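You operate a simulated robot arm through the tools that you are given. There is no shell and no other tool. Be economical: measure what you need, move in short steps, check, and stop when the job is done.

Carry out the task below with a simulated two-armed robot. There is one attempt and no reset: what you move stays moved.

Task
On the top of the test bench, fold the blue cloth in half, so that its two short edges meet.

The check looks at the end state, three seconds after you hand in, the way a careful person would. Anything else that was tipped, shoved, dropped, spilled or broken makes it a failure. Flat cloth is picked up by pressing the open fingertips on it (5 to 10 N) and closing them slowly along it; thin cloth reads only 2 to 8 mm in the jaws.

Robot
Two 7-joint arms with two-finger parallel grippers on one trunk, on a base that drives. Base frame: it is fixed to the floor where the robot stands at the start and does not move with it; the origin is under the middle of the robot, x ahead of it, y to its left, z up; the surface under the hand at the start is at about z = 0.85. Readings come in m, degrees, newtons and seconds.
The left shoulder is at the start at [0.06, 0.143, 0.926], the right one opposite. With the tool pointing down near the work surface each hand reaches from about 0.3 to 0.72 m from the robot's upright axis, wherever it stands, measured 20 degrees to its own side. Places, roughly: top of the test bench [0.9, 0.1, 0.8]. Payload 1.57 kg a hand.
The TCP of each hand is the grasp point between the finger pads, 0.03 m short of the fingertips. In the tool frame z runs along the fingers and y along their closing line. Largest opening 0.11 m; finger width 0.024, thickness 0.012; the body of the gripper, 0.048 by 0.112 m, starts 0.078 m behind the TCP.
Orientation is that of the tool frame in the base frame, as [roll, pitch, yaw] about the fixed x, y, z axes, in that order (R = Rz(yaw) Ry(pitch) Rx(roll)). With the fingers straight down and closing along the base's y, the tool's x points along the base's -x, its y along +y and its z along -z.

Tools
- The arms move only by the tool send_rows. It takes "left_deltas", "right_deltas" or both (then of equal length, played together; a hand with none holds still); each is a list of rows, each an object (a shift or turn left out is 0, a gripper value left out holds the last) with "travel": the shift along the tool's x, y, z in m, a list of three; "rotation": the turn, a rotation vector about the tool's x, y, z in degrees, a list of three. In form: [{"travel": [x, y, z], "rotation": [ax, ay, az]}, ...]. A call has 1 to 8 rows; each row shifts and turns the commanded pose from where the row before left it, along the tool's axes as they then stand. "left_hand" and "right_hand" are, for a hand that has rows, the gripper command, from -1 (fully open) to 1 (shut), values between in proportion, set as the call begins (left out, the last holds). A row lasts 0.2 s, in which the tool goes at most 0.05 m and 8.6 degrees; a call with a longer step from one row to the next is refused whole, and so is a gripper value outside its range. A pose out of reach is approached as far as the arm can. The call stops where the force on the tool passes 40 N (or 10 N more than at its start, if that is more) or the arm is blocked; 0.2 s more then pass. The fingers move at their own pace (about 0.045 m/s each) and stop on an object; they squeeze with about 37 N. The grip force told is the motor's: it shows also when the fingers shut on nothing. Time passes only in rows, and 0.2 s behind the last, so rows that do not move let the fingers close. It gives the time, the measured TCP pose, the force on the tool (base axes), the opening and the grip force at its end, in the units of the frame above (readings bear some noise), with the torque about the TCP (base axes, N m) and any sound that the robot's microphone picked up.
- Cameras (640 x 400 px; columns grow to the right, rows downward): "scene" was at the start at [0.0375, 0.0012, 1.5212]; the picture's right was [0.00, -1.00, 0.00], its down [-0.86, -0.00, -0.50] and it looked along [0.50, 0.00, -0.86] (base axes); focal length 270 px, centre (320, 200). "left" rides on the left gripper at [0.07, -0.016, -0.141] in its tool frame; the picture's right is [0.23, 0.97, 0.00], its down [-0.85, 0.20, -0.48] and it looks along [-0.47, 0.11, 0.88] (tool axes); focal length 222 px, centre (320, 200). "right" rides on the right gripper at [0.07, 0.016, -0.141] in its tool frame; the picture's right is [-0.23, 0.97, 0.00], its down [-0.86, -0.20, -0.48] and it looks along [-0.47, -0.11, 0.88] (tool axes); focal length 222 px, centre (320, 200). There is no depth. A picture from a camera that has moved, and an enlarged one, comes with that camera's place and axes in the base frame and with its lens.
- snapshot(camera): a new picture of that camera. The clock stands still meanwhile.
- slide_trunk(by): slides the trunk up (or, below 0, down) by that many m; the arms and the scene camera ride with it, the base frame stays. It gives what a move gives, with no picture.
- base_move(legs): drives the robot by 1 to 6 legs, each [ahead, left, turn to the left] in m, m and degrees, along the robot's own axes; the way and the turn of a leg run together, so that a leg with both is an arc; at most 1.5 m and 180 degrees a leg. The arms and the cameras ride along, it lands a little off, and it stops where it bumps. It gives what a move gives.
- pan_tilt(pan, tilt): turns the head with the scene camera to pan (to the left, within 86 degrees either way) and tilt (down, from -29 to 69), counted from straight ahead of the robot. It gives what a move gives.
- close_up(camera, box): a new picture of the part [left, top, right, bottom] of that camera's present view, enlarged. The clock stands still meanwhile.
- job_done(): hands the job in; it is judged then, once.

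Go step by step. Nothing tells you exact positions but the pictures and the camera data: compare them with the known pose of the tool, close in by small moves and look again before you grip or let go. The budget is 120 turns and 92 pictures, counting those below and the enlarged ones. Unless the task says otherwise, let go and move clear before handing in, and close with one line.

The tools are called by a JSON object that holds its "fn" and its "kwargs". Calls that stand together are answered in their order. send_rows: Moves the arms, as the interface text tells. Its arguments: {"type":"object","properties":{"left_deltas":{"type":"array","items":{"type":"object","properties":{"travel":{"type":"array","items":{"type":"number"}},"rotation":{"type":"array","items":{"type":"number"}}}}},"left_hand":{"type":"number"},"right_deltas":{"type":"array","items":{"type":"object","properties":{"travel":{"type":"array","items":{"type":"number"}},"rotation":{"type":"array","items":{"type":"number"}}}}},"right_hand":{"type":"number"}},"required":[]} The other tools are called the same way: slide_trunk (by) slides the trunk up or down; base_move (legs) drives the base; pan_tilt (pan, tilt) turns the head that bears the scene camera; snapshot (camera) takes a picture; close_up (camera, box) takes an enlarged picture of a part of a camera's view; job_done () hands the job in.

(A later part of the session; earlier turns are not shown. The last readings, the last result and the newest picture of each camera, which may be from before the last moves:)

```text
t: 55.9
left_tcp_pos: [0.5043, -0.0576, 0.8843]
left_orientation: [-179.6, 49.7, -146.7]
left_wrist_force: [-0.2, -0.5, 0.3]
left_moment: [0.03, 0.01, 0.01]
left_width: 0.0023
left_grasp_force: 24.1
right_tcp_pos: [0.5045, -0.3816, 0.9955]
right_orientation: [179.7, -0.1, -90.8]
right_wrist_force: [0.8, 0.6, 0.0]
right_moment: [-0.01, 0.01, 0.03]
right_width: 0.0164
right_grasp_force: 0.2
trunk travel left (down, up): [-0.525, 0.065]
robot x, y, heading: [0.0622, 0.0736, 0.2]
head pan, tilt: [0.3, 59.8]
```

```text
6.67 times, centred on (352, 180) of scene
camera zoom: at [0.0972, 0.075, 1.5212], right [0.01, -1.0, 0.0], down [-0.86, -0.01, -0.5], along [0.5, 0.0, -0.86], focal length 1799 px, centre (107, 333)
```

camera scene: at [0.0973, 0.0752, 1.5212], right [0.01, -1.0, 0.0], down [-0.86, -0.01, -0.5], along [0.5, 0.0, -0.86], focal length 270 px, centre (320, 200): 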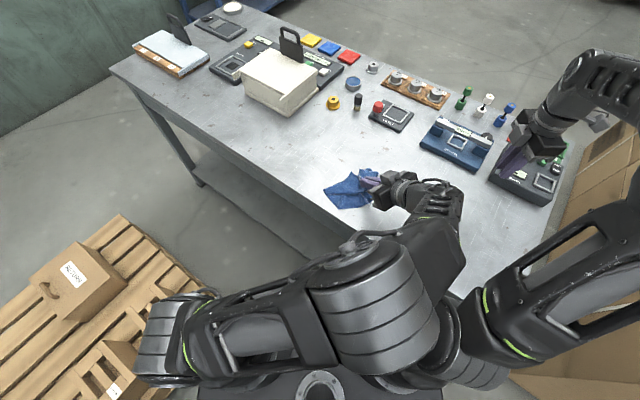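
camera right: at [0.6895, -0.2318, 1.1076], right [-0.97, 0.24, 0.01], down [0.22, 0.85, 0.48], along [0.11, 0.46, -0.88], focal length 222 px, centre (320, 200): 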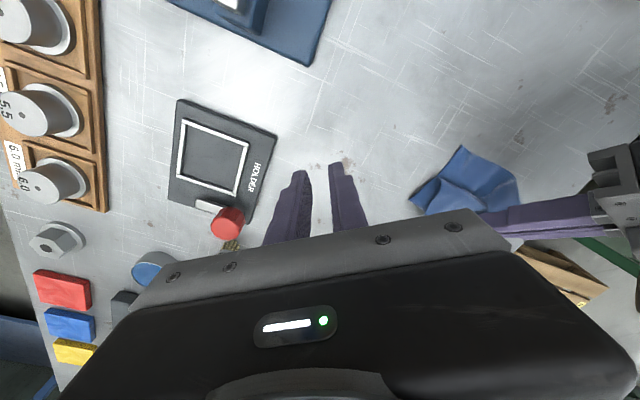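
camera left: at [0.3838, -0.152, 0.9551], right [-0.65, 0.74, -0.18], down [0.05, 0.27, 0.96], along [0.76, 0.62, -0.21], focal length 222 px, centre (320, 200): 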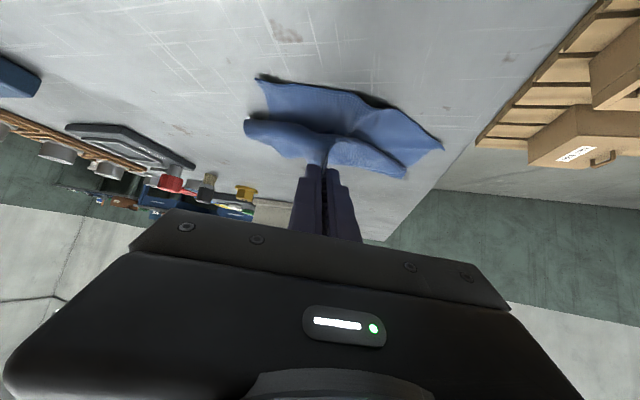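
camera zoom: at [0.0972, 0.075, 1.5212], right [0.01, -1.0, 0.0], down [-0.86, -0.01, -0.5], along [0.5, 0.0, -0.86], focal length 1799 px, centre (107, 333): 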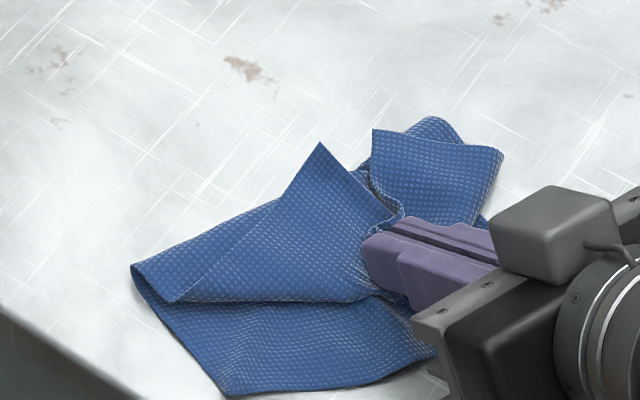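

Before releasing, I'll lift about 6 cm and tilt the hand further to nearly horizontal. That way the held edge points up, and on release the layer should fall flat like a page.

{"fn": "send_rows", "kwargs": {"left_deltas": [{"travel": [-0.0262, 0, -0.0155]}, {"travel": [-0.0262, 0, -0.0155]}, {"rotation": [0, -7.5, 0]}, {"rotation": [0, -7.5, 0]}, {"rotation": [0, -7.5, 0]}, {"rotation": [0, -7.5, 0]}, {}]}}

{"fn": "close_up", "kwargs": {"camera": "scene", "box": [288, 130, 416, 210]}}

{"fn": "snapshot", "kwargs": {"camera": "left"}}

```text
t: 57.4
left_tcp_pos: [0.5258, -0.0355, 0.9762]
left_orientation: [-162.1, 70.5, -125.2]
left_wrist_force: [0.0, -0.1, 0.4]
left_moment: [0.02, 0.01, 0.01]
left_width: 0.0023
left_grasp_force: 23.1
right_tcp_pos: [0.5019, -0.3833, 0.9943]
right_orientation: [179.5, -0.1, -91.1]
right_wrist_force: [-0.7, 1.0, 0.4]
right_moment: [0.02, 0.01, 0.0]
right_width: 0.0167
right_grasp_force: 0.0
trunk travel left (down, up): [-0.525, 0.065]
robot x, y, heading: [0.0624, 0.0745, 0.1]
head pan, tilt: [0.3, 59.8]
stopped in row 7 (left hand): the arm was blocked; the commanded pose is now the measured one
```

```text
5.00 times, centred on (352, 170) of scene
camera zoom: at [0.0975, 0.075, 1.5212], right [0.01, -1.0, 0.0], down [-0.86, -0.01, -0.5], along [0.5, 0.0, -0.86], focal length 1349 px, centre (160, 350)
```

zoom: 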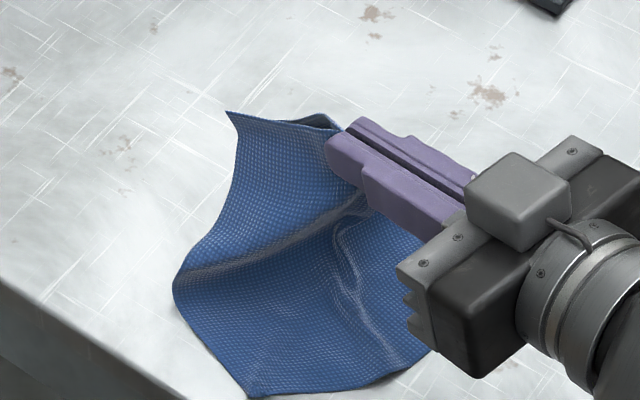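

```text
31 pictures are left
camera left: at [0.4135, -0.144, 0.9555], right [-0.64, 0.7, -0.31], down [-0.33, 0.12, 0.94], along [0.7, 0.7, 0.15], focal length 222 px, centre (320, 200)
```

left: 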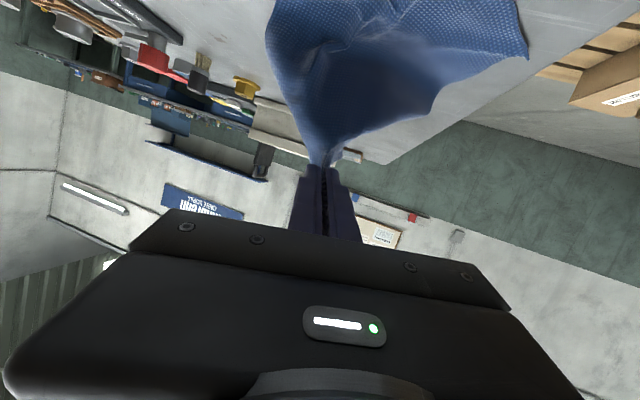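

The cloth now hangs correctly with AD up, though the arm hit something near the end. I check what the arm is touching.

{"fn": "snapshot", "kwargs": {"camera": "scene"}}

```text
30 pictures are left
camera scene: at [0.0975, 0.075, 1.5212], right [0.01, -1.0, 0.0], down [-0.86, -0.01, -0.5], along [0.5, 0.0, -0.86], focal length 270 px, centre (320, 200)
```

scene: 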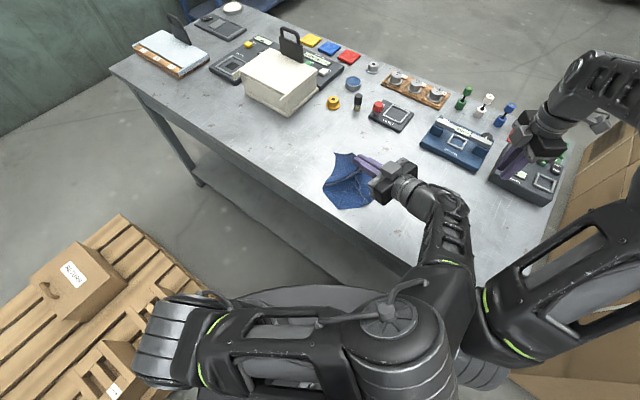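

The left elbow rests against the right shoulder. BC also lies about 16° off the hand's line, so I turn the hand about the vertical toward the open side (which relieves the arm) and raise the right hand for clearance.

{"fn": "send_rows", "kwargs": {"left_deltas": [{"rotation": [7.5, 0.8, 2.55]}, {"rotation": [7.5, 0.8, 2.55]}, {}], "right_deltas": [{"travel": [0, 0, -0.03]}, {"travel": [0, 0, -0.03]}, {}]}}

{"fn": "close_up", "kwargs": {"camera": "scene", "box": [288, 130, 416, 210]}}

```text
t: 58.1
left_tcp_pos: [0.5607, 0.0327, 0.9503]
left_orientation: [-168.9, 68.7, -138.5]
left_wrist_force: [0.0, 0.4, 0.2]
left_moment: [-0.01, -0.01, -0.03]
left_width: 0.0021
left_grasp_force: 23.6
right_tcp_pos: [0.5029, -0.3835, 1.0541]
right_orientation: [179.4, 0.1, -91.1]
right_wrist_force: [-0.2, 0.1, 0.4]
right_moment: [0.01, -0.04, 0.02]
right_width: 0.0165
right_grasp_force: 0.0
trunk travel left (down, up): [-0.525, 0.065]
robot x, y, heading: [0.0599, 0.0732, 0.2]
head pan, tilt: [0.3, 59.8]
stopped in row 3 (left hand): the arm was blocked; the commanded pose is now the measured one
```

```text
5.00 times, centred on (352, 170) of scene
camera zoom: at [0.0975, 0.0746, 1.5212], right [0.01, -1.0, 0.0], down [-0.86, -0.01, -0.5], along [0.5, 0.0, -0.86], focal length 1349 px, centre (160, 350)
```

zoom: 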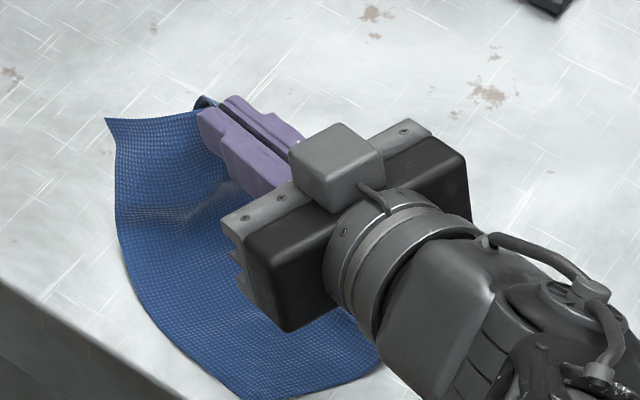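

The left arm is cornered in this posture. I'll take AD back out (+n) while un-tilting to lay the cloth flat, and then redo the fold with the better-placed right arm after turning the base.

{"fn": "send_rows", "kwargs": {"left_deltas": [{"travel": [0, 0, 0.02], "rotation": [0, 8, 0]}, {"travel": [0, 0, 0.02], "rotation": [0, 8, 0]}, {"travel": [-0.01, 0, 0.015], "rotation": [0, 8, 0]}, {"travel": [-0.015, 0, 0.01], "rotation": [0, 8, 0]}, {"travel": [-0.02, 0, 0.005], "rotation": [0, 8, 0]}, {"rotation": [0, 8, 0]}, {}]}}

{"fn": "snapshot", "kwargs": {"camera": "scene"}}

```text
t: 59.7
left_tcp_pos: [0.6386, 0.0755, 0.9456]
left_orientation: [-175.8, 20.9, -147.3]
left_wrist_force: [0.5, 0.2, -0.6]
left_moment: [0.04, -0.03, 0.0]
left_width: 0.002
left_grasp_force: 23.8
right_tcp_pos: [0.5022, -0.3838, 1.0539]
right_orientation: [179.4, -0.1, -91.2]
right_wrist_force: [0.4, 0.5, -0.3]
right_moment: [0.02, -0.03, 0.03]
right_width: 0.0166
right_grasp_force: 0.1
trunk travel left (down, up): [-0.525, 0.065]
robot x, y, heading: [0.0629, 0.0696, 0.5]
head pan, tilt: [0.3, 59.8]
```

```text
28 pictures are left
camera scene: at [0.0971, 0.0748, 1.5212], right [0.01, -1.0, 0.0], down [-0.86, -0.01, -0.5], along [0.5, 0.0, -0.86], focal length 270 px, centre (320, 200)
```

scene: 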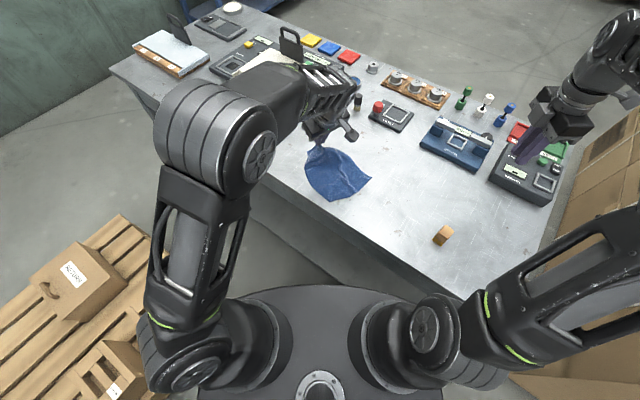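

The left arm is free again. I lower AD onto the bench, release, and clear.

{"fn": "send_rows", "kwargs": {"left_deltas": [{"travel": [0, 0, 0.02], "rotation": [0, 7, 0]}, {"travel": [-0.005, 0, 0.018], "rotation": [-2, 7, 0]}, {"travel": [-0.005, 0, 0.012], "rotation": [-2, 7, 0]}, {}]}}

{"fn": "send_rows", "kwargs": {"left_deltas": [{"travel": [0, 0, 0.006]}, {}, {}]}}

```text
t: 60.7
left_tcp_pos: [0.6613, 0.087, 0.8982]
left_orientation: [-179.9, -0.1, -148.4]
left_wrist_force: [0.1, -0.6, 0.6]
left_moment: [0.02, 0.0, 0.0]
left_width: 0.0024
left_grasp_force: 23.4
right_tcp_pos: [0.5019, -0.3845, 1.0544]
right_orientation: [179.5, 0.1, -91.0]
right_wrist_force: [-0.8, 0.5, 0.1]
right_moment: [-0.01, -0.03, 0.02]
right_width: 0.0166
right_grasp_force: 0.1
trunk travel left (down, up): [-0.525, 0.065]
robot x, y, heading: [0.0582, 0.0757, 0.4]
head pan, tilt: [0.3, 59.8]
```

```text
t: 61.5
left_tcp_pos: [0.6608, 0.0857, 0.8919]
left_orientation: [-179.9, 0.0, -148.5]
left_wrist_force: [-0.2, -0.7, -0.5]
left_moment: [0.03, -0.01, 0.02]
left_width: 0.0022
left_grasp_force: 23.3
right_tcp_pos: [0.5026, -0.3831, 1.0536]
right_orientation: [179.5, -0.1, -91.1]
right_wrist_force: [0.0, 0.9, -0.1]
right_moment: [0.0, 0.0, -0.01]
right_width: 0.0167
right_grasp_force: 0.0
trunk travel left (down, up): [-0.525, 0.065]
robot x, y, heading: [0.0579, 0.0698, -0.0]
head pan, tilt: [0.3, 59.8]
```

{"fn": "send_rows", "kwargs": {"left_deltas": [{}, {}, {"travel": [0, 0, -0.03]}, {"travel": [0, 0, -0.045]}, {"travel": [0, 0.03, -0.03]}, {"travel": [0.03, 0.035, 0]}, {"travel": [0.03, 0.035, 0]}, {"travel": [0.03, 0.035, 0]}], "left_hand": 0.6}}

{"fn": "send_rows", "kwargs": {"left_deltas": [{"travel": [0.03, 0.035, 0]}, {"travel": [0.03, 0.035, 0]}, {"travel": [0.03, 0.03, 0]}, {}]}}

{"fn": "snapshot", "kwargs": {"camera": "scene"}}

```text
t: 63.3
left_tcp_pos: [0.5116, 0.1562, 0.9959]
left_orientation: [-179.9, 0.1, -148.4]
left_wrist_force: [-0.3, 1.0, 0.5]
left_moment: [-0.04, 0.0, -0.04]
left_width: 0.0222
left_grasp_force: 0.1
right_tcp_pos: [0.5011, -0.3826, 1.0551]
right_orientation: [179.6, -0.1, -91.1]
right_wrist_force: [-0.3, 0.5, -0.7]
right_moment: [-0.03, -0.03, -0.02]
right_width: 0.0163
right_grasp_force: 0.2
trunk travel left (down, up): [-0.525, 0.065]
robot x, y, heading: [0.0609, 0.0715, 0.3]
head pan, tilt: [0.3, 59.8]
```

```text
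t: 64.3
left_tcp_pos: [0.3847, 0.1939, 0.9989]
left_orientation: [180.0, 0.0, -148.3]
left_wrist_force: [0.1, 0.1, 0.0]
left_moment: [0.02, 0.02, 0.01]
left_width: 0.0219
left_grasp_force: 0.1
right_tcp_pos: [0.5026, -0.3846, 1.0538]
right_orientation: [179.5, 0.0, -91.2]
right_wrist_force: [0.2, -0.1, -0.3]
right_moment: [-0.03, 0.01, 0.01]
right_width: 0.0164
right_grasp_force: 0.0
trunk travel left (down, up): [-0.525, 0.065]
robot x, y, heading: [0.0581, 0.0704, 0.1]
head pan, tilt: [0.3, 59.8]
```

```text
27 pictures are left
camera scene: at [0.0981, 0.0747, 1.5211], right [0.01, -1.0, 0.0], down [-0.86, -0.01, -0.5], along [0.5, 0.0, -0.86], focal length 270 px, centre (320, 200)
```

scene: 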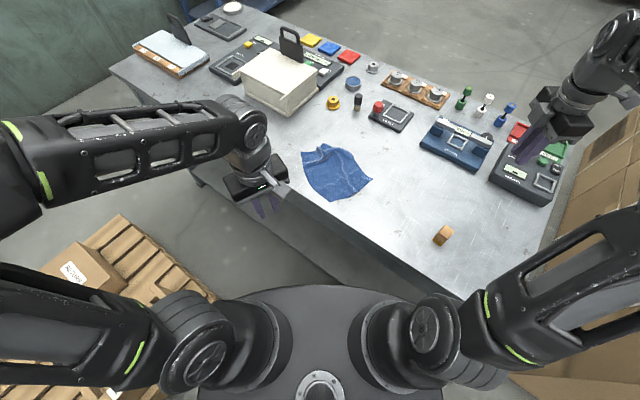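

The cloth is open again, a little wrinkled, with its long axis at about 28–30° to x. I turn the base 30° left and back it slightly so the right arm works along the fold direction.

{"fn": "base_move", "kwargs": {"legs": [[0, 0, 30], [-0.06, 0, 0]]}}

{"fn": "pan_tilt", "kwargs": {"pan": -35, "tilt": 58}}

{"fn": "snapshot", "kwargs": {"camera": "scene"}}

```text
t: 66.8
left_tcp_pos: [0.2288, 0.3088, 0.9998]
left_orientation: [180.0, 0.0, -118.6]
left_wrist_force: [-0.9, -0.1, 0.5]
left_moment: [0.0, -0.04, 0.01]
left_width: 0.0223
left_grasp_force: 0.0
right_tcp_pos: [0.6179, -0.1341, 1.0542]
right_orientation: [179.7, -0.1, -61.3]
right_wrist_force: [-0.1, -0.1, 0.4]
right_moment: [0.02, -0.04, 0.01]
right_width: 0.0165
right_grasp_force: 0.0
trunk travel left (down, up): [-0.525, 0.065]
robot x, y, heading: [0.0081, 0.0429, 29.9]
head pan, tilt: [0.3, 59.8]
```

```text
t: 67.8
left_tcp_pos: [0.2302, 0.3094, 0.9994]
left_orientation: [-179.9, 0.0, -118.6]
left_wrist_force: [-0.2, -0.3, 0.5]
left_moment: [-0.01, -0.02, 0.01]
left_width: 0.022
left_grasp_force: 0.1
right_tcp_pos: [0.6185, -0.1337, 1.0546]
right_orientation: [179.5, -0.1, -61.3]
right_wrist_force: [-0.2, -0.6, -0.3]
right_moment: [0.0, -0.03, -0.01]
right_width: 0.0166
right_grasp_force: 0.0
trunk travel left (down, up): [-0.525, 0.065]
robot x, y, heading: [0.0066, 0.0454, 29.7]
head pan, tilt: [-35.0, 58.0]
```

```text
26 pictures are left
camera scene: at [0.0505, 0.0235, 1.5233], right [-0.09, -1.0, 0.0], down [-0.84, 0.07, -0.53], along [0.53, -0.05, -0.85], focal length 270 px, centre (320, 200)
```

scene: 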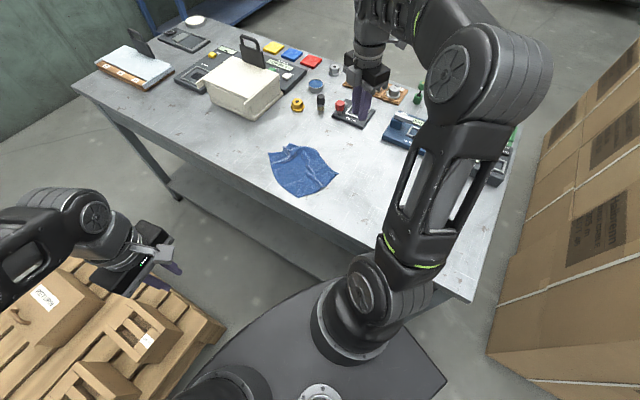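

Clear view. I enlarge the cloth to find its corners.

{"fn": "close_up", "kwargs": {"camera": "scene", "box": [256, 130, 352, 210]}}

```text
5.00 times, centred on (304, 170) of scene
camera zoom: at [0.0505, 0.0235, 1.5233], right [-0.09, -1.0, 0.0], down [-0.84, 0.07, -0.53], along [0.53, -0.05, -0.85], focal length 1349 px, centre (400, 350)
```

zoom: 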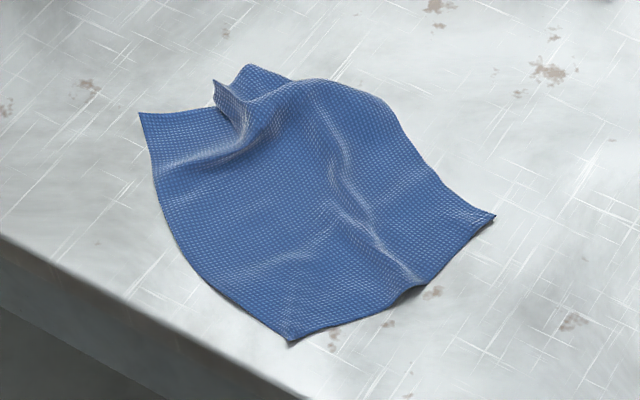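

A is tucked under a little, but the ridge at the middle of AD stands up near (.677,.088), which is ideal for a light pinch. I turn the right hand to face along the fold direction and go over it.

{"fn": "send_rows", "kwargs": {"right_deltas": [{"rotation": [0, 0, 8.5]}, {"rotation": [0, 0, 8.5]}, {"rotation": [0, 0, 8.5]}, {"rotation": [0, 0, 8.5]}, {"rotation": [0, 0, 8.5]}, {"rotation": [0, 0, 8.5]}, {"rotation": [0, 0, 8.5]}, {"rotation": [0, 0, 8.5]}], "right_hand": 0.4}}

{"fn": "send_rows", "kwargs": {"right_deltas": [{"rotation": [0, 0, 8.5]}, {"rotation": [0, 0, 8.5]}, {"travel": [-0.0327, 0.0308, 0]}, {"travel": [-0.0327, 0.0308, 0]}, {"travel": [-0.0327, 0.0308, 0]}, {"travel": [-0.0327, 0.0308, 0.01]}, {"travel": [-0.0327, 0.0308, 0.02]}, {"travel": [0, 0, 0.04]}]}}

{"fn": "close_up", "kwargs": {"camera": "right", "box": [160, 50, 480, 250]}}

{"fn": "close_up", "kwargs": {"camera": "scene", "box": [256, 130, 352, 210]}}

```text
t: 69.6
left_tcp_pos: [0.2289, 0.3103, 0.9989]
left_orientation: [-179.9, 0.0, -118.6]
left_wrist_force: [-0.6, 0.5, 0.0]
left_moment: [0.02, -0.02, -0.01]
left_width: 0.0221
left_grasp_force: 0.1
right_tcp_pos: [0.6181, -0.1341, 1.0538]
right_orientation: [180.0, -0.5, -129.5]
right_wrist_force: [0.8, -0.5, 0.9]
right_moment: [0.01, -0.01, -0.03]
right_width: 0.0329
right_grasp_force: 0.1
trunk travel left (down, up): [-0.525, 0.065]
robot x, y, heading: [0.008, 0.0447, 29.8]
head pan, tilt: [-35.0, 58.0]
```

```text
t: 71.4
left_tcp_pos: [0.2303, 0.309, 0.9996]
left_orientation: [180.0, 0.0, -118.6]
left_wrist_force: [-0.2, -0.5, 0.8]
left_moment: [0.01, -0.02, -0.02]
left_width: 0.0221
left_grasp_force: 0.2
right_tcp_pos: [0.669, 0.0837, 0.982]
right_orientation: [-180.0, -0.5, -146.4]
right_wrist_force: [0.2, -0.1, 0.5]
right_moment: [0.02, 0.0, 0.0]
right_width: 0.0329
right_grasp_force: 0.0
trunk travel left (down, up): [-0.525, 0.065]
robot x, y, heading: [0.0025, 0.0435, 29.9]
head pan, tilt: [-35.0, 58.0]
```

```text
2.00 times, centred on (320, 150) of right
camera zoom: at [0.6044, 0.0602, 1.125], right [-0.35, 0.94, 0.0], down [0.83, 0.31, 0.47], along [0.44, 0.16, -0.88], focal length 444 px, centre (320, 300)
```

zoom: 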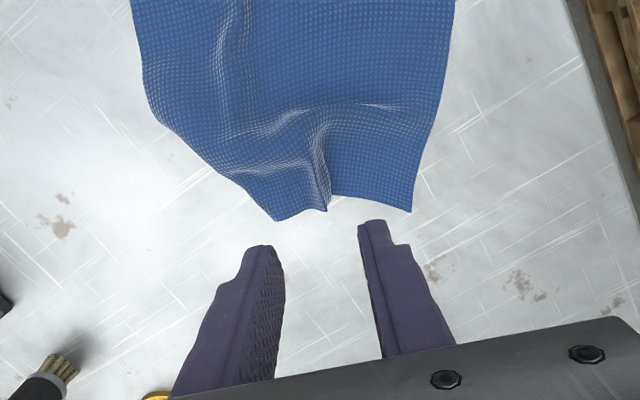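

```text
5.00 times, centred on (304, 170) of scene
camera zoom: at [0.0506, 0.0228, 1.5234], right [-0.09, -1.0, 0.0], down [-0.84, 0.08, -0.53], along [0.53, -0.05, -0.85], focal length 1349 px, centre (400, 350)
```

zoom: 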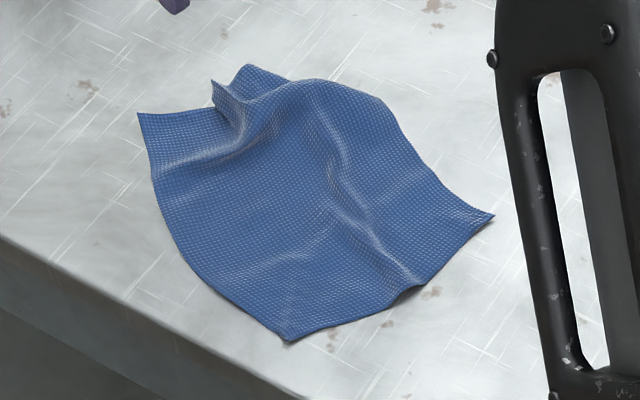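

The fingers straddle the ridge. I descend to about 6 mm above the bench without pressing and close on the ridge.

{"fn": "send_rows", "kwargs": {"right_deltas": [{"travel": [0, 0, 0.04]}, {"travel": [0, 0, 0.04]}, {"travel": [0, 0, 0.015]}, {}]}}

{"fn": "send_rows", "kwargs": {"right_deltas": [{}, {}, {}], "right_hand": 0.8}}

{"fn": "send_rows", "kwargs": {"right_deltas": [{}, {}, {}], "right_hand": 1}}

{"fn": "close_up", "kwargs": {"camera": "right", "box": [160, 50, 480, 250]}}

```text
t: 72.4
left_tcp_pos: [0.2308, 0.31, 0.9991]
left_orientation: [-180.0, 0.0, -118.5]
left_wrist_force: [0.2, 0.1, 0.6]
left_moment: [-0.01, -0.02, 0.0]
left_width: 0.022
left_grasp_force: 0.0
right_tcp_pos: [0.6674, 0.0851, 0.8851]
right_orientation: [180.0, -0.5, -146.2]
right_wrist_force: [-0.1, -0.7, 0.2]
right_moment: [-0.01, 0.01, 0.0]
right_width: 0.033
right_grasp_force: 0.1
trunk travel left (down, up): [-0.525, 0.065]
robot x, y, heading: [0.0061, 0.0451, 30.0]
head pan, tilt: [-35.0, 58.0]
```

```text
t: 73.2
left_tcp_pos: [0.2297, 0.3096, 0.9991]
left_orientation: [-180.0, 0.0, -118.6]
left_wrist_force: [-0.3, 0.4, 0.2]
left_moment: [0.0, -0.02, -0.03]
left_width: 0.0221
left_grasp_force: 0.0
right_tcp_pos: [0.6675, 0.0851, 0.8871]
right_orientation: [-180.0, -0.5, -146.4]
right_wrist_force: [0.9, 0.4, -0.4]
right_moment: [0.01, 0.02, 0.03]
right_width: 0.0107
right_grasp_force: 0.0
trunk travel left (down, up): [-0.525, 0.065]
robot x, y, heading: [0.0068, 0.0436, 29.8]
head pan, tilt: [-35.0, 58.0]
```

```text
t: 74.0
left_tcp_pos: [0.229, 0.3098, 0.999]
left_orientation: [179.9, 0.0, -118.6]
left_wrist_force: [-0.6, -0.3, 1.0]
left_moment: [0.01, 0.0, -0.01]
left_width: 0.0219
left_grasp_force: 0.1
right_tcp_pos: [0.6672, 0.0846, 0.8861]
right_orientation: [-180.0, -0.5, -146.3]
right_wrist_force: [1.0, 0.2, 1.1]
right_moment: [-0.05, 0.03, 0.0]
right_width: 0.0026
right_grasp_force: 24.4
trunk travel left (down, up): [-0.525, 0.065]
robot x, y, heading: [0.0097, 0.0449, 30.0]
head pan, tilt: [-35.0, 58.0]
```

```text
2.00 times, centred on (320, 150) of right
camera zoom: at [0.6016, 0.0609, 1.0287], right [-0.35, 0.94, 0.0], down [0.83, 0.31, 0.47], along [0.44, 0.16, -0.88], focal length 444 px, centre (320, 300)
```

zoom: 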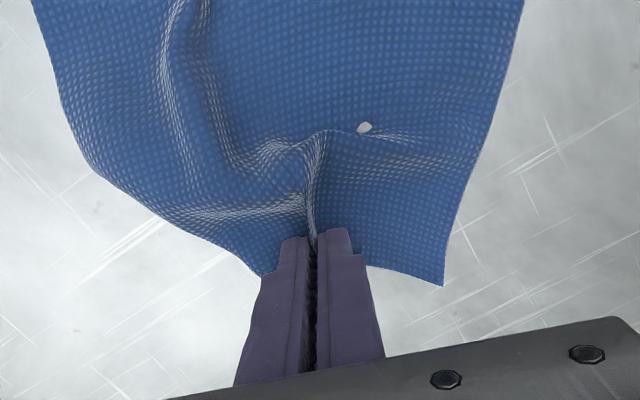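

2.6 mm: the ridge is held. I lift about 9 cm with a small inward move to free corner A, and look.

{"fn": "send_rows", "kwargs": {"right_deltas": [{"travel": [0.0, 0, -0.03]}, {"travel": [0.005, 0, -0.03]}, {"travel": [0.01, 0, -0.03]}, {}]}}

{"fn": "snapshot", "kwargs": {"camera": "scene"}}

{"fn": "snapshot", "kwargs": {"camera": "right"}}

```text
t: 75.0
left_tcp_pos: [0.2301, 0.31, 0.9991]
left_orientation: [180.0, 0.0, -118.5]
left_wrist_force: [-0.5, -0.3, -0.5]
left_moment: [0.03, -0.01, 0.01]
left_width: 0.0219
left_grasp_force: 0.2
right_tcp_pos: [0.6581, 0.0759, 0.9777]
right_orientation: [-180.0, -0.5, -146.3]
right_wrist_force: [-0.3, -1.1, -0.3]
right_moment: [-0.02, -0.01, -0.01]
right_width: 0.0026
right_grasp_force: 23.8
trunk travel left (down, up): [-0.525, 0.065]
robot x, y, heading: [0.0067, 0.0427, 29.8]
head pan, tilt: [-35.0, 58.0]
```

```text
21 pictures are left
camera scene: at [0.0507, 0.0236, 1.5233], right [-0.09, -1.0, 0.0], down [-0.84, 0.07, -0.53], along [0.53, -0.05, -0.85], focal length 270 px, centre (320, 200)
```

scene: 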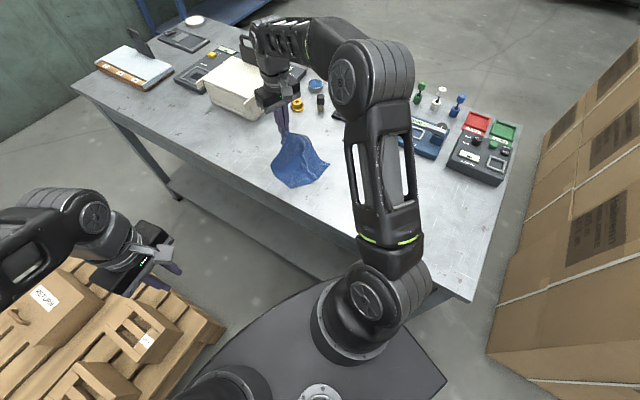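

```text
20 pictures are left
camera right: at [0.5919, 0.0523, 1.1202], right [-0.35, 0.94, 0.0], down [0.83, 0.31, 0.47], along [0.44, 0.16, -0.88], focal length 222 px, centre (320, 200)
```

right: 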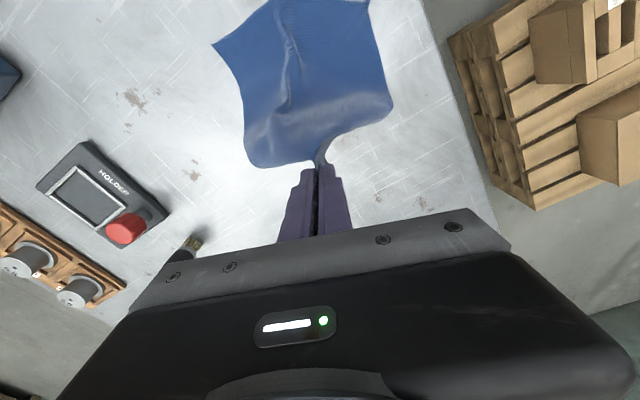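

The right arm is unobstructed. BC's middle is at ≈(.56,.004) and the hand is well aligned, so I fold toward BC while tilting the hand progressively, keeping it high.

{"fn": "send_rows", "kwargs": {"right_deltas": [{"travel": [0.0122, -0.0008, -0.0037], "rotation": [0, -8, 0]}, {"travel": [0.0116, -0.0008, -0.0048], "rotation": [0, -8, 0]}, {"travel": [0.0112, -0.0008, -0.0039], "rotation": [0, -8, 0]}, {"travel": [0.0115, -0.0008, -0.003], "rotation": [0, -8, 0]}, {"travel": [0.011, -0.0008, -0.0039], "rotation": [0, -8, 0]}, {"travel": [0.0103, -0.0008, -0.0049], "rotation": [0, -8, 0]}, {"travel": [0.011, -0.0008, -0.0044], "rotation": [0, -8, 0]}, {"travel": [0.0102, -0.0008, -0.0053], "rotation": [0, -8, 0]}]}}

{"fn": "snapshot", "kwargs": {"camera": "scene"}}

```text
t: 76.8
left_tcp_pos: [0.2308, 0.3089, 0.9989]
left_orientation: [179.9, 0.0, -118.7]
left_wrist_force: [1.1, -0.3, -0.3]
left_moment: [-0.01, 0.02, -0.02]
left_width: 0.022
left_grasp_force: 0.0
right_tcp_pos: [0.594, 0.0201, 0.9675]
right_orientation: [179.9, 63.6, -146.5]
right_wrist_force: [-0.2, -0.3, 0.0]
right_moment: [-0.03, 0.0, 0.0]
right_width: 0.0025
right_grasp_force: 24.0
right hand out of reach, approached as far as the arm can: row 8
trunk travel left (down, up): [-0.525, 0.065]
robot x, y, heading: [0.0017, 0.0443, 30.0]
head pan, tilt: [-35.0, 58.0]
```

```text
19 pictures are left
camera scene: at [0.0516, 0.0236, 1.5233], right [-0.09, -1.0, 0.0], down [-0.85, 0.08, -0.53], along [0.53, -0.05, -0.85], focal length 270 px, centre (320, 200)
```

scene: 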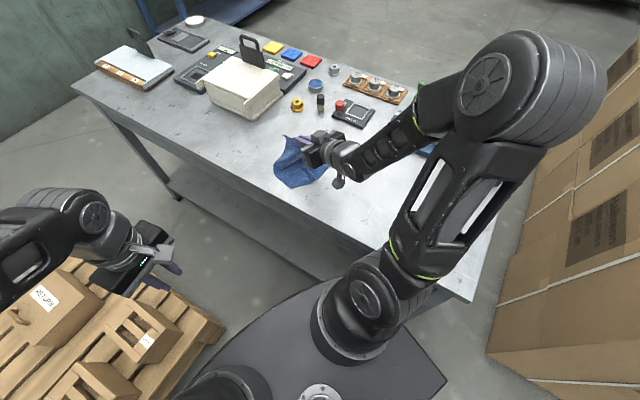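

The tilt is at its limit, about 64°, and the cloth hangs freely. I bring the edge over toward BC and down to about 6.5 cm.

{"fn": "send_rows", "kwargs": {"right_deltas": [{"travel": [0.0252, 0.001, -0.0059]}, {"travel": [0.0252, 0.001, -0.0059]}, {}]}}

{"fn": "close_up", "kwargs": {"camera": "scene", "box": [256, 115, 368, 205]}}

{"fn": "snapshot", "kwargs": {"camera": "right"}}

```text
t: 77.6
left_tcp_pos: [0.2302, 0.3094, 0.9995]
left_orientation: [-179.9, 0.0, -118.7]
left_wrist_force: [-0.3, 0.4, 0.2]
left_moment: [0.0, -0.01, 0.0]
left_width: 0.0221
left_grasp_force: 0.1
right_tcp_pos: [0.5894, 0.0023, 0.9262]
right_orientation: [-180.0, 63.5, -146.3]
right_wrist_force: [-0.5, 0.4, -0.2]
right_moment: [-0.04, -0.02, 0.02]
right_width: 0.0026
right_grasp_force: 24.3
right hand out of reach, approached as far as the arm can: row 1, 2
trunk travel left (down, up): [-0.525, 0.065]
robot x, y, heading: [0.0064, 0.044, 29.8]
head pan, tilt: [-35.0, 58.0]
```

```text
4.44 times, centred on (312, 160) of scene
camera zoom: at [0.0502, 0.0233, 1.5233], right [-0.09, -1.0, 0.0], down [-0.84, 0.08, -0.53], along [0.53, -0.05, -0.85], focal length 1199 px, centre (356, 378)
```

zoom: 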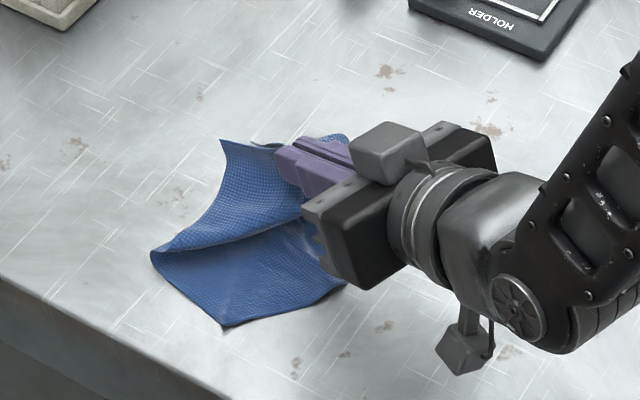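

```text
17 pictures are left
camera right: at [0.4496, -0.0717, 0.9269], right [-0.46, 0.87, 0.2], down [0.07, -0.19, 0.98], along [0.89, 0.46, 0.03], focal length 222 px, centre (320, 200)
```

right: 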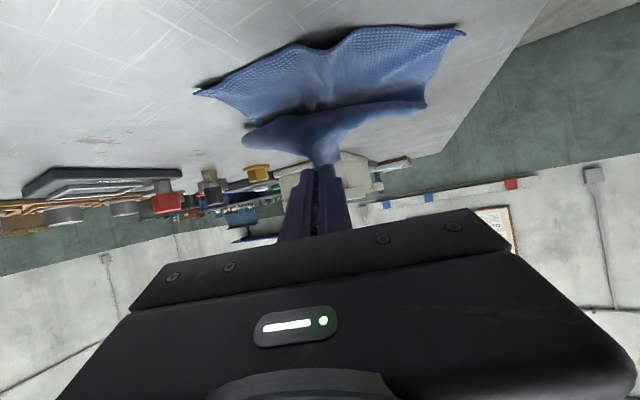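

The arm can't pull further from here, so I use the base itself: a 3 cm backward shift carries the held edge toward BC with the arm unchanged.

{"fn": "base_move", "kwargs": {"legs": [[-0.03, 0.012, 0]]}}

{"fn": "close_up", "kwargs": {"camera": "scene", "box": [256, 105, 368, 195]}}

{"fn": "close_up", "kwargs": {"camera": "right", "box": [170, 0, 490, 200]}}

```text
t: 78.4
left_tcp_pos: [0.1958, 0.3052, 1.0005]
left_orientation: [-180.0, 0.1, -118.6]
left_wrist_force: [-0.3, 0.2, 0.4]
left_moment: [0.04, -0.03, 0.01]
left_width: 0.0219
left_grasp_force: 0.1
right_tcp_pos: [0.5559, -0.0034, 0.9272]
right_orientation: [180.0, 63.5, -146.0]
right_wrist_force: [-0.5, -0.1, -0.5]
right_moment: [0.01, 0.0, 0.01]
right_width: 0.0024
right_grasp_force: 23.9
trunk travel left (down, up): [-0.525, 0.065]
robot x, y, heading: [-0.026, 0.041, 29.9]
head pan, tilt: [-35.0, 58.0]
```

```text
4.44 times, centred on (312, 150) of scene
camera zoom: at [0.0161, 0.0186, 1.5234], right [-0.09, -1.0, 0.0], down [-0.84, 0.08, -0.53], along [0.53, -0.05, -0.85], focal length 1199 px, centre (356, 422)
```

zoom: 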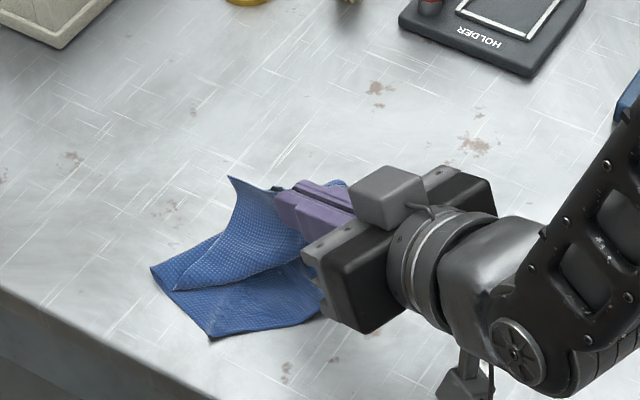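

```text
2.00 times, centred on (330, 100) of right
camera zoom: at [0.4164, -0.0762, 0.9278], right [-0.46, 0.87, 0.2], down [0.07, -0.19, 0.98], along [0.89, 0.46, 0.03], focal length 444 px, centre (300, 400)
```

zoom: 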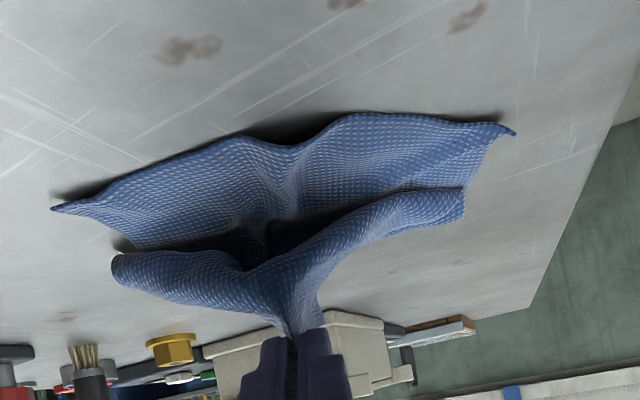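

The flap stands up over a roll about 4 cm inside BC. I release it here, back out along the fingers, and then push the standing flap over toward BC from behind with widely opened fingers.

{"fn": "send_rows", "kwargs": {"right_deltas": [{}, {}, {"travel": [0, 0, -0.02]}, {"travel": [0, 0, -0.04]}, {"travel": [0, 0, -0.04]}, {}], "right_hand": 0.6}}

{"fn": "close_up", "kwargs": {"camera": "scene", "box": [256, 105, 368, 195]}}

```text
t: 79.8
left_tcp_pos: [0.1991, 0.3053, 0.999]
left_orientation: [-179.9, -0.1, -118.6]
left_wrist_force: [0.8, 0.0, 0.8]
left_moment: [0.0, 0.02, 0.01]
left_width: 0.0221
left_grasp_force: 0.1
right_tcp_pos: [0.5468, -0.0695, 0.9671]
right_orientation: [179.9, 63.4, -146.3]
right_wrist_force: [0.0, -0.5, -0.4]
right_moment: [-0.01, -0.01, 0.01]
right_width: 0.0216
right_grasp_force: 0.0
right hand out of reach, approached as far as the arm can: row 3, 4, 5
trunk travel left (down, up): [-0.525, 0.065]
robot x, y, heading: [-0.0237, 0.043, 29.8]
head pan, tilt: [-35.0, 58.0]
```

```text
4.44 times, centred on (312, 150) of scene
camera zoom: at [0.0188, 0.0191, 1.5233], right [-0.09, -1.0, 0.0], down [-0.84, 0.07, -0.53], along [0.53, -0.05, -0.85], focal length 1199 px, centre (356, 422)
```

zoom: 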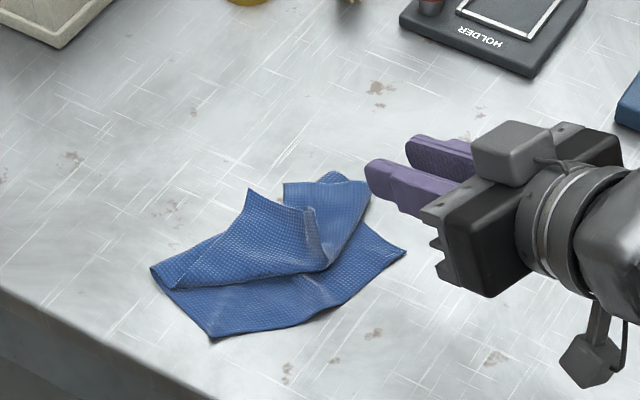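

The flap fell back the other way: the hand didn't turn the edge past vertical. I'll re-grip the edge with the hand leaning the opposite way (from the far side) so the total turn carries it past vertical. First I nudge the base forward and bring the hand upright over the flap.

{"fn": "base_move", "kwargs": {"legs": [[0.04, -0.01, 0]]}}

{"fn": "send_rows", "kwargs": {"right_deltas": [{"rotation": [0, 8, 0]}, {"rotation": [0, 8, 0]}, {"rotation": [0, 8, 0]}, {"rotation": [0, 8, 0]}, {"rotation": [0, 8, 0]}, {"rotation": [0, 8, 0]}, {"rotation": [0, 8, 0]}, {"rotation": [0, 7.4, 0]}]}}

```text
t: 80.7
left_tcp_pos: [0.2382, 0.3163, 0.9977]
left_orientation: [-180.0, -0.1, -118.5]
left_wrist_force: [0.5, -0.4, -0.3]
left_moment: [0.0, 0.04, -0.02]
left_width: 0.0221
left_grasp_force: 0.1
right_tcp_pos: [0.5874, -0.0579, 0.968]
right_orientation: [179.9, 63.4, -146.3]
right_wrist_force: [1.3, 0.3, 0.1]
right_moment: [0.01, 0.01, 0.03]
right_width: 0.0217
right_grasp_force: 0.0
trunk travel left (down, up): [-0.525, 0.065]
robot x, y, heading: [0.0203, 0.0524, 29.8]
head pan, tilt: [-35.0, 58.0]
```

```text
t: 82.5
left_tcp_pos: [0.2368, 0.3168, 0.9996]
left_orientation: [-179.9, -0.1, -118.6]
left_wrist_force: [0.8, 0.8, -0.3]
left_moment: [-0.01, -0.02, 0.02]
left_width: 0.0222
left_grasp_force: 0.1
right_tcp_pos: [0.588, -0.0589, 0.9723]
right_orientation: [179.6, 3.5, -145.7]
right_wrist_force: [-0.8, 0.9, 0.6]
right_moment: [-0.02, 0.02, 0.0]
right_width: 0.0221
right_grasp_force: 0.0
right hand out of reach, approached as far as the arm can: row 3, 6
trunk travel left (down, up): [-0.525, 0.065]
robot x, y, heading: [0.0091, 0.0515, 30.1]
head pan, tilt: [-35.0, 58.0]
```

{"fn": "send_rows", "kwargs": {"right_deltas": [{"travel": [-0.033, 0.008, -0.012], "rotation": [0, 3.4, 0]}, {"travel": [-0.033, 0.008, -0.012]}, {"travel": [-0.033, 0.008, -0.008]}, {"travel": [-0.033, 0.008, -0.008]}, {}], "right_hand": 0.4}}

{"fn": "close_up", "kwargs": {"camera": "right", "box": [160, 0, 480, 200]}}

```text
t: 83.7
left_tcp_pos: [0.2357, 0.3164, 0.9982]
left_orientation: [180.0, 0.1, -118.6]
left_wrist_force: [0.5, 0.3, -0.4]
left_moment: [0.01, 0.02, -0.01]
left_width: 0.022
left_grasp_force: 0.1
right_tcp_pos: [0.6141, 0.0536, 1.0321]
right_orientation: [179.6, 0.5, -145.7]
right_wrist_force: [0.6, -0.3, -0.9]
right_moment: [0.01, -0.03, -0.02]
right_width: 0.0331
right_grasp_force: 0.0
right hand out of reach, approached as far as the arm can: row 1, 3, 4
trunk travel left (down, up): [-0.525, 0.065]
robot x, y, heading: [0.0127, 0.0501, 30.2]
head pan, tilt: [-35.0, 58.0]
```

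```text
2.00 times, centred on (320, 100) of right
camera zoom: at [0.5468, 0.0266, 1.1741], right [-0.36, 0.93, 0.01], down [0.82, 0.31, 0.48], along [0.45, 0.18, -0.88], focal length 444 px, centre (320, 400)
```

zoom: 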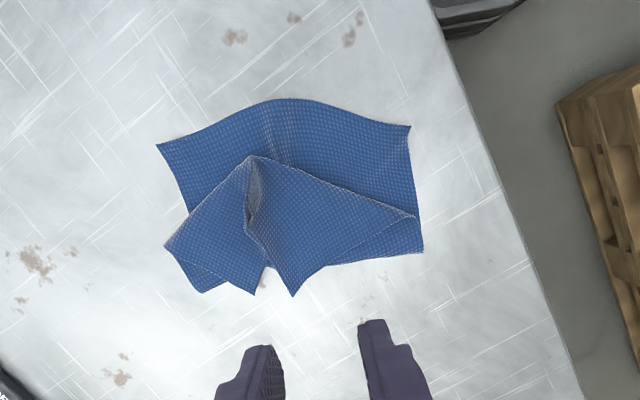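

Now it's clear: AD's middle is in place near BC, and corners A and D are folded back as two triangles, with tips at A≈(.646,.015) and D≈(.638,.043). I'll turn each corner over in turn, starting with D, which goes to C at ≈(.512,.076).

{"fn": "send_rows", "kwargs": {"right_deltas": [{"travel": [-0.002, -0.0213, 0.03]}, {"travel": [-0.002, 0, 0.04]}, {"travel": [0, 0, 0.04]}, {"travel": [0, 0, 0.03]}, {}], "right_hand": 0.68}}

{"fn": "close_up", "kwargs": {"camera": "right", "box": [200, 80, 440, 230]}}

```text
t: 84.9
left_tcp_pos: [0.2371, 0.3152, 0.9995]
left_orientation: [-180.0, 0.0, -118.5]
left_wrist_force: [-0.1, 0.3, -0.3]
left_moment: [-0.04, -0.02, -0.01]
left_width: 0.0219
left_grasp_force: 0.0
right_tcp_pos: [0.5892, 0.0665, 0.9284]
right_orientation: [179.6, 0.2, -145.7]
right_wrist_force: [0.3, -0.7, 0.1]
right_moment: [-0.01, -0.04, 0.0]
right_width: 0.0178
right_grasp_force: 0.1
right hand out of reach, approached as far as the arm can: row 1, 2, 3, 4
trunk travel left (down, up): [-0.525, 0.065]
robot x, y, heading: [0.0144, 0.0496, 29.9]
head pan, tilt: [-35.0, 58.0]
```

```text
2.67 times, centred on (320, 155) of right
camera zoom: at [0.5228, 0.0392, 1.0705], right [-0.36, 0.93, 0.01], down [0.82, 0.31, 0.48], along [0.45, 0.18, -0.88], focal length 592 px, centre (320, 320)
```

zoom: 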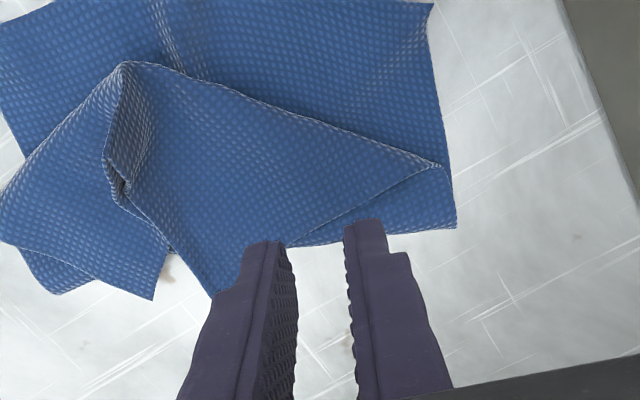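

The arm seems stuck short of its commanded pose. I add an upward correction and wait to see where it settles.

{"fn": "send_rows", "kwargs": {"right_deltas": [{"travel": [0, 0, -0.04]}, {}, {}, {}]}}

```text
t: 85.9
left_tcp_pos: [0.2373, 0.3168, 0.9997]
left_orientation: [-180.0, 0.0, -118.6]
left_wrist_force: [-0.2, 0.8, -1.0]
left_moment: [0.01, 0.0, -0.05]
left_width: 0.0217
left_grasp_force: 0.0
right_tcp_pos: [0.5894, 0.065, 0.9691]
right_orientation: [179.6, 0.2, -145.8]
right_wrist_force: [-0.4, -0.4, 0.3]
right_moment: [-0.03, -0.01, 0.0]
right_width: 0.0178
right_grasp_force: 0.0
trunk travel left (down, up): [-0.525, 0.065]
robot x, y, heading: [0.0123, 0.0481, 29.8]
head pan, tilt: [-35.0, 58.0]
```

{"fn": "send_rows", "kwargs": {"right_deltas": [{"travel": [0, -0.0224, 0]}, {"travel": [0, -0.0224, 0]}, {"travel": [-0.018, 0, 0]}, {}]}}

{"fn": "snapshot", "kwargs": {"camera": "scene"}}

```text
t: 86.9
left_tcp_pos: [0.2365, 0.3144, 0.9988]
left_orientation: [-180.0, 0.0, -118.6]
left_wrist_force: [0.0, -0.6, -1.6]
left_moment: [0.01, 0.02, 0.02]
left_width: 0.022
left_grasp_force: 0.0
right_tcp_pos: [0.6006, 0.0551, 0.9767]
right_orientation: [179.6, 0.2, -145.8]
right_wrist_force: [-0.2, -0.9, 0.3]
right_moment: [0.05, 0.02, 0.02]
right_width: 0.0177
right_grasp_force: 0.1
right hand out of reach, approached as far as the arm can: row 1, 2, 3
trunk travel left (down, up): [-0.525, 0.065]
robot x, y, heading: [0.0154, 0.0489, 29.8]
head pan, tilt: [-35.0, 58.0]
```

```text
11 pictures are left
camera scene: at [0.0578, 0.0296, 1.5233], right [-0.09, -1.0, 0.0], down [-0.84, 0.08, -0.53], along [0.53, -0.05, -0.85], focal length 270 px, centre (320, 200)
```

scene: 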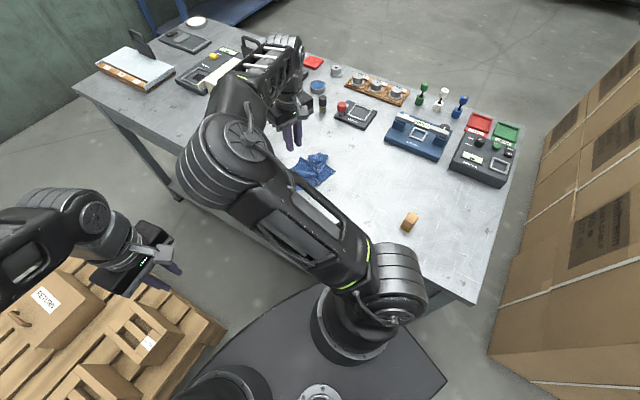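

The right elbow has swung to the inside, which limits it. I'll raise the trunk, turn the base back to face straight ahead (where D→C and A→B suit the left and right arms), and move the right hand out to the right to reset its elbow.

{"fn": "slide_trunk", "kwargs": {"by": 0.06}}

{"fn": "base_move", "kwargs": {"legs": [[0, 0, -30]]}}

{"fn": "send_rows", "kwargs": {"right_deltas": [{"travel": [0, -0.04, 0]}, {"travel": [0, -0.04, 0]}, {"travel": [0.02, -0.04, 0]}, {"travel": [0.03, -0.03, 0]}, {}]}}

{"fn": "pan_tilt", "kwargs": {"pan": 0, "tilt": 60}}

{"fn": "snapshot", "kwargs": {"camera": "scene"}}

```text
t: 87.9
left_tcp_pos: [0.2364, 0.3161, 1.059]
left_orientation: [-180.0, 0.0, -118.5]
left_wrist_force: [0.2, -0.8, -0.6]
left_moment: [0.02, 0.0, 0.02]
left_width: 0.0219
left_grasp_force: 0.1
right_tcp_pos: [0.6022, 0.0549, 1.0348]
right_orientation: [179.6, 0.2, -145.7]
right_wrist_force: [0.4, -0.3, 0.2]
right_moment: [0.01, -0.01, -0.01]
right_width: 0.0175
right_grasp_force: 0.0
trunk travel left (down, up): [-0.585, 0.005]
robot x, y, heading: [0.0117, 0.0493, 29.9]
head pan, tilt: [-35.0, 58.0]
```

```text
t: 89.8
left_tcp_pos: [0.3414, 0.1652, 1.0595]
left_orientation: [-180.0, -0.1, -149.3]
left_wrist_force: [-0.9, -0.6, 0.4]
left_moment: [0.02, 0.02, 0.02]
left_width: 0.0218
left_grasp_force: 0.1
right_tcp_pos: [0.5227, -0.2433, 1.0356]
right_orientation: [179.5, 0.3, -176.3]
right_wrist_force: [-0.1, 0.4, -0.5]
right_moment: [0.01, 0.03, 0.0]
right_width: 0.0177
right_grasp_force: 0.2
trunk travel left (down, up): [-0.585, 0.005]
robot x, y, heading: [0.0141, 0.051, -0.5]
head pan, tilt: [-35.0, 58.0]
```

```text
t: 91.0
left_tcp_pos: [0.3412, 0.1665, 1.0593]
left_orientation: [-179.8, 0.0, -149.2]
left_wrist_force: [0.6, 1.0, 0.1]
left_moment: [-0.02, 0.0, -0.01]
left_width: 0.022
left_grasp_force: 0.0
right_tcp_pos: [0.46, -0.3327, 1.0673]
right_orientation: [179.6, 0.2, -176.2]
right_wrist_force: [0.2, -0.3, -0.2]
right_moment: [0.0, 0.02, -0.02]
right_width: 0.0175
right_grasp_force: 0.0
right hand out of reach, approached as far as the arm can: row 1, 2, 3
trunk travel left (down, up): [-0.585, 0.005]
robot x, y, heading: [0.0139, 0.0504, -0.7]
head pan, tilt: [-35.0, 58.0]
```

```text
t: 92.0
left_tcp_pos: [0.3417, 0.167, 1.0594]
left_orientation: [180.0, 0.0, -149.1]
left_wrist_force: [0.8, -0.3, 1.0]
left_moment: [-0.03, 0.0, -0.02]
left_width: 0.0222
left_grasp_force: 0.1
right_tcp_pos: [0.4587, -0.333, 1.0689]
right_orientation: [179.6, 0.2, -176.2]
right_wrist_force: [0.6, -1.2, 0.7]
right_moment: [0.04, 0.0, 0.02]
right_width: 0.0173
right_grasp_force: 0.1
trunk travel left (down, up): [-0.585, 0.005]
robot x, y, heading: [0.0109, 0.0494, -0.6]
head pan, tilt: [0.0, 60.0]
```

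```text
10 pictures are left
camera scene: at [0.0518, 0.0507, 1.581], right [-0.01, -1.0, 0.0], down [-0.87, 0.01, -0.5], along [0.5, -0.01, -0.87], focal length 270 px, centre (320, 200)
```

scene: 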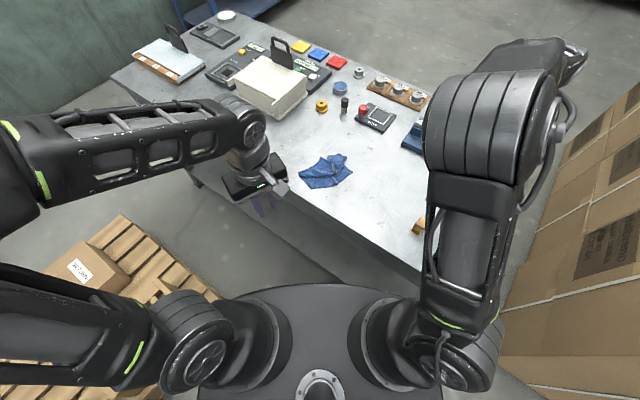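

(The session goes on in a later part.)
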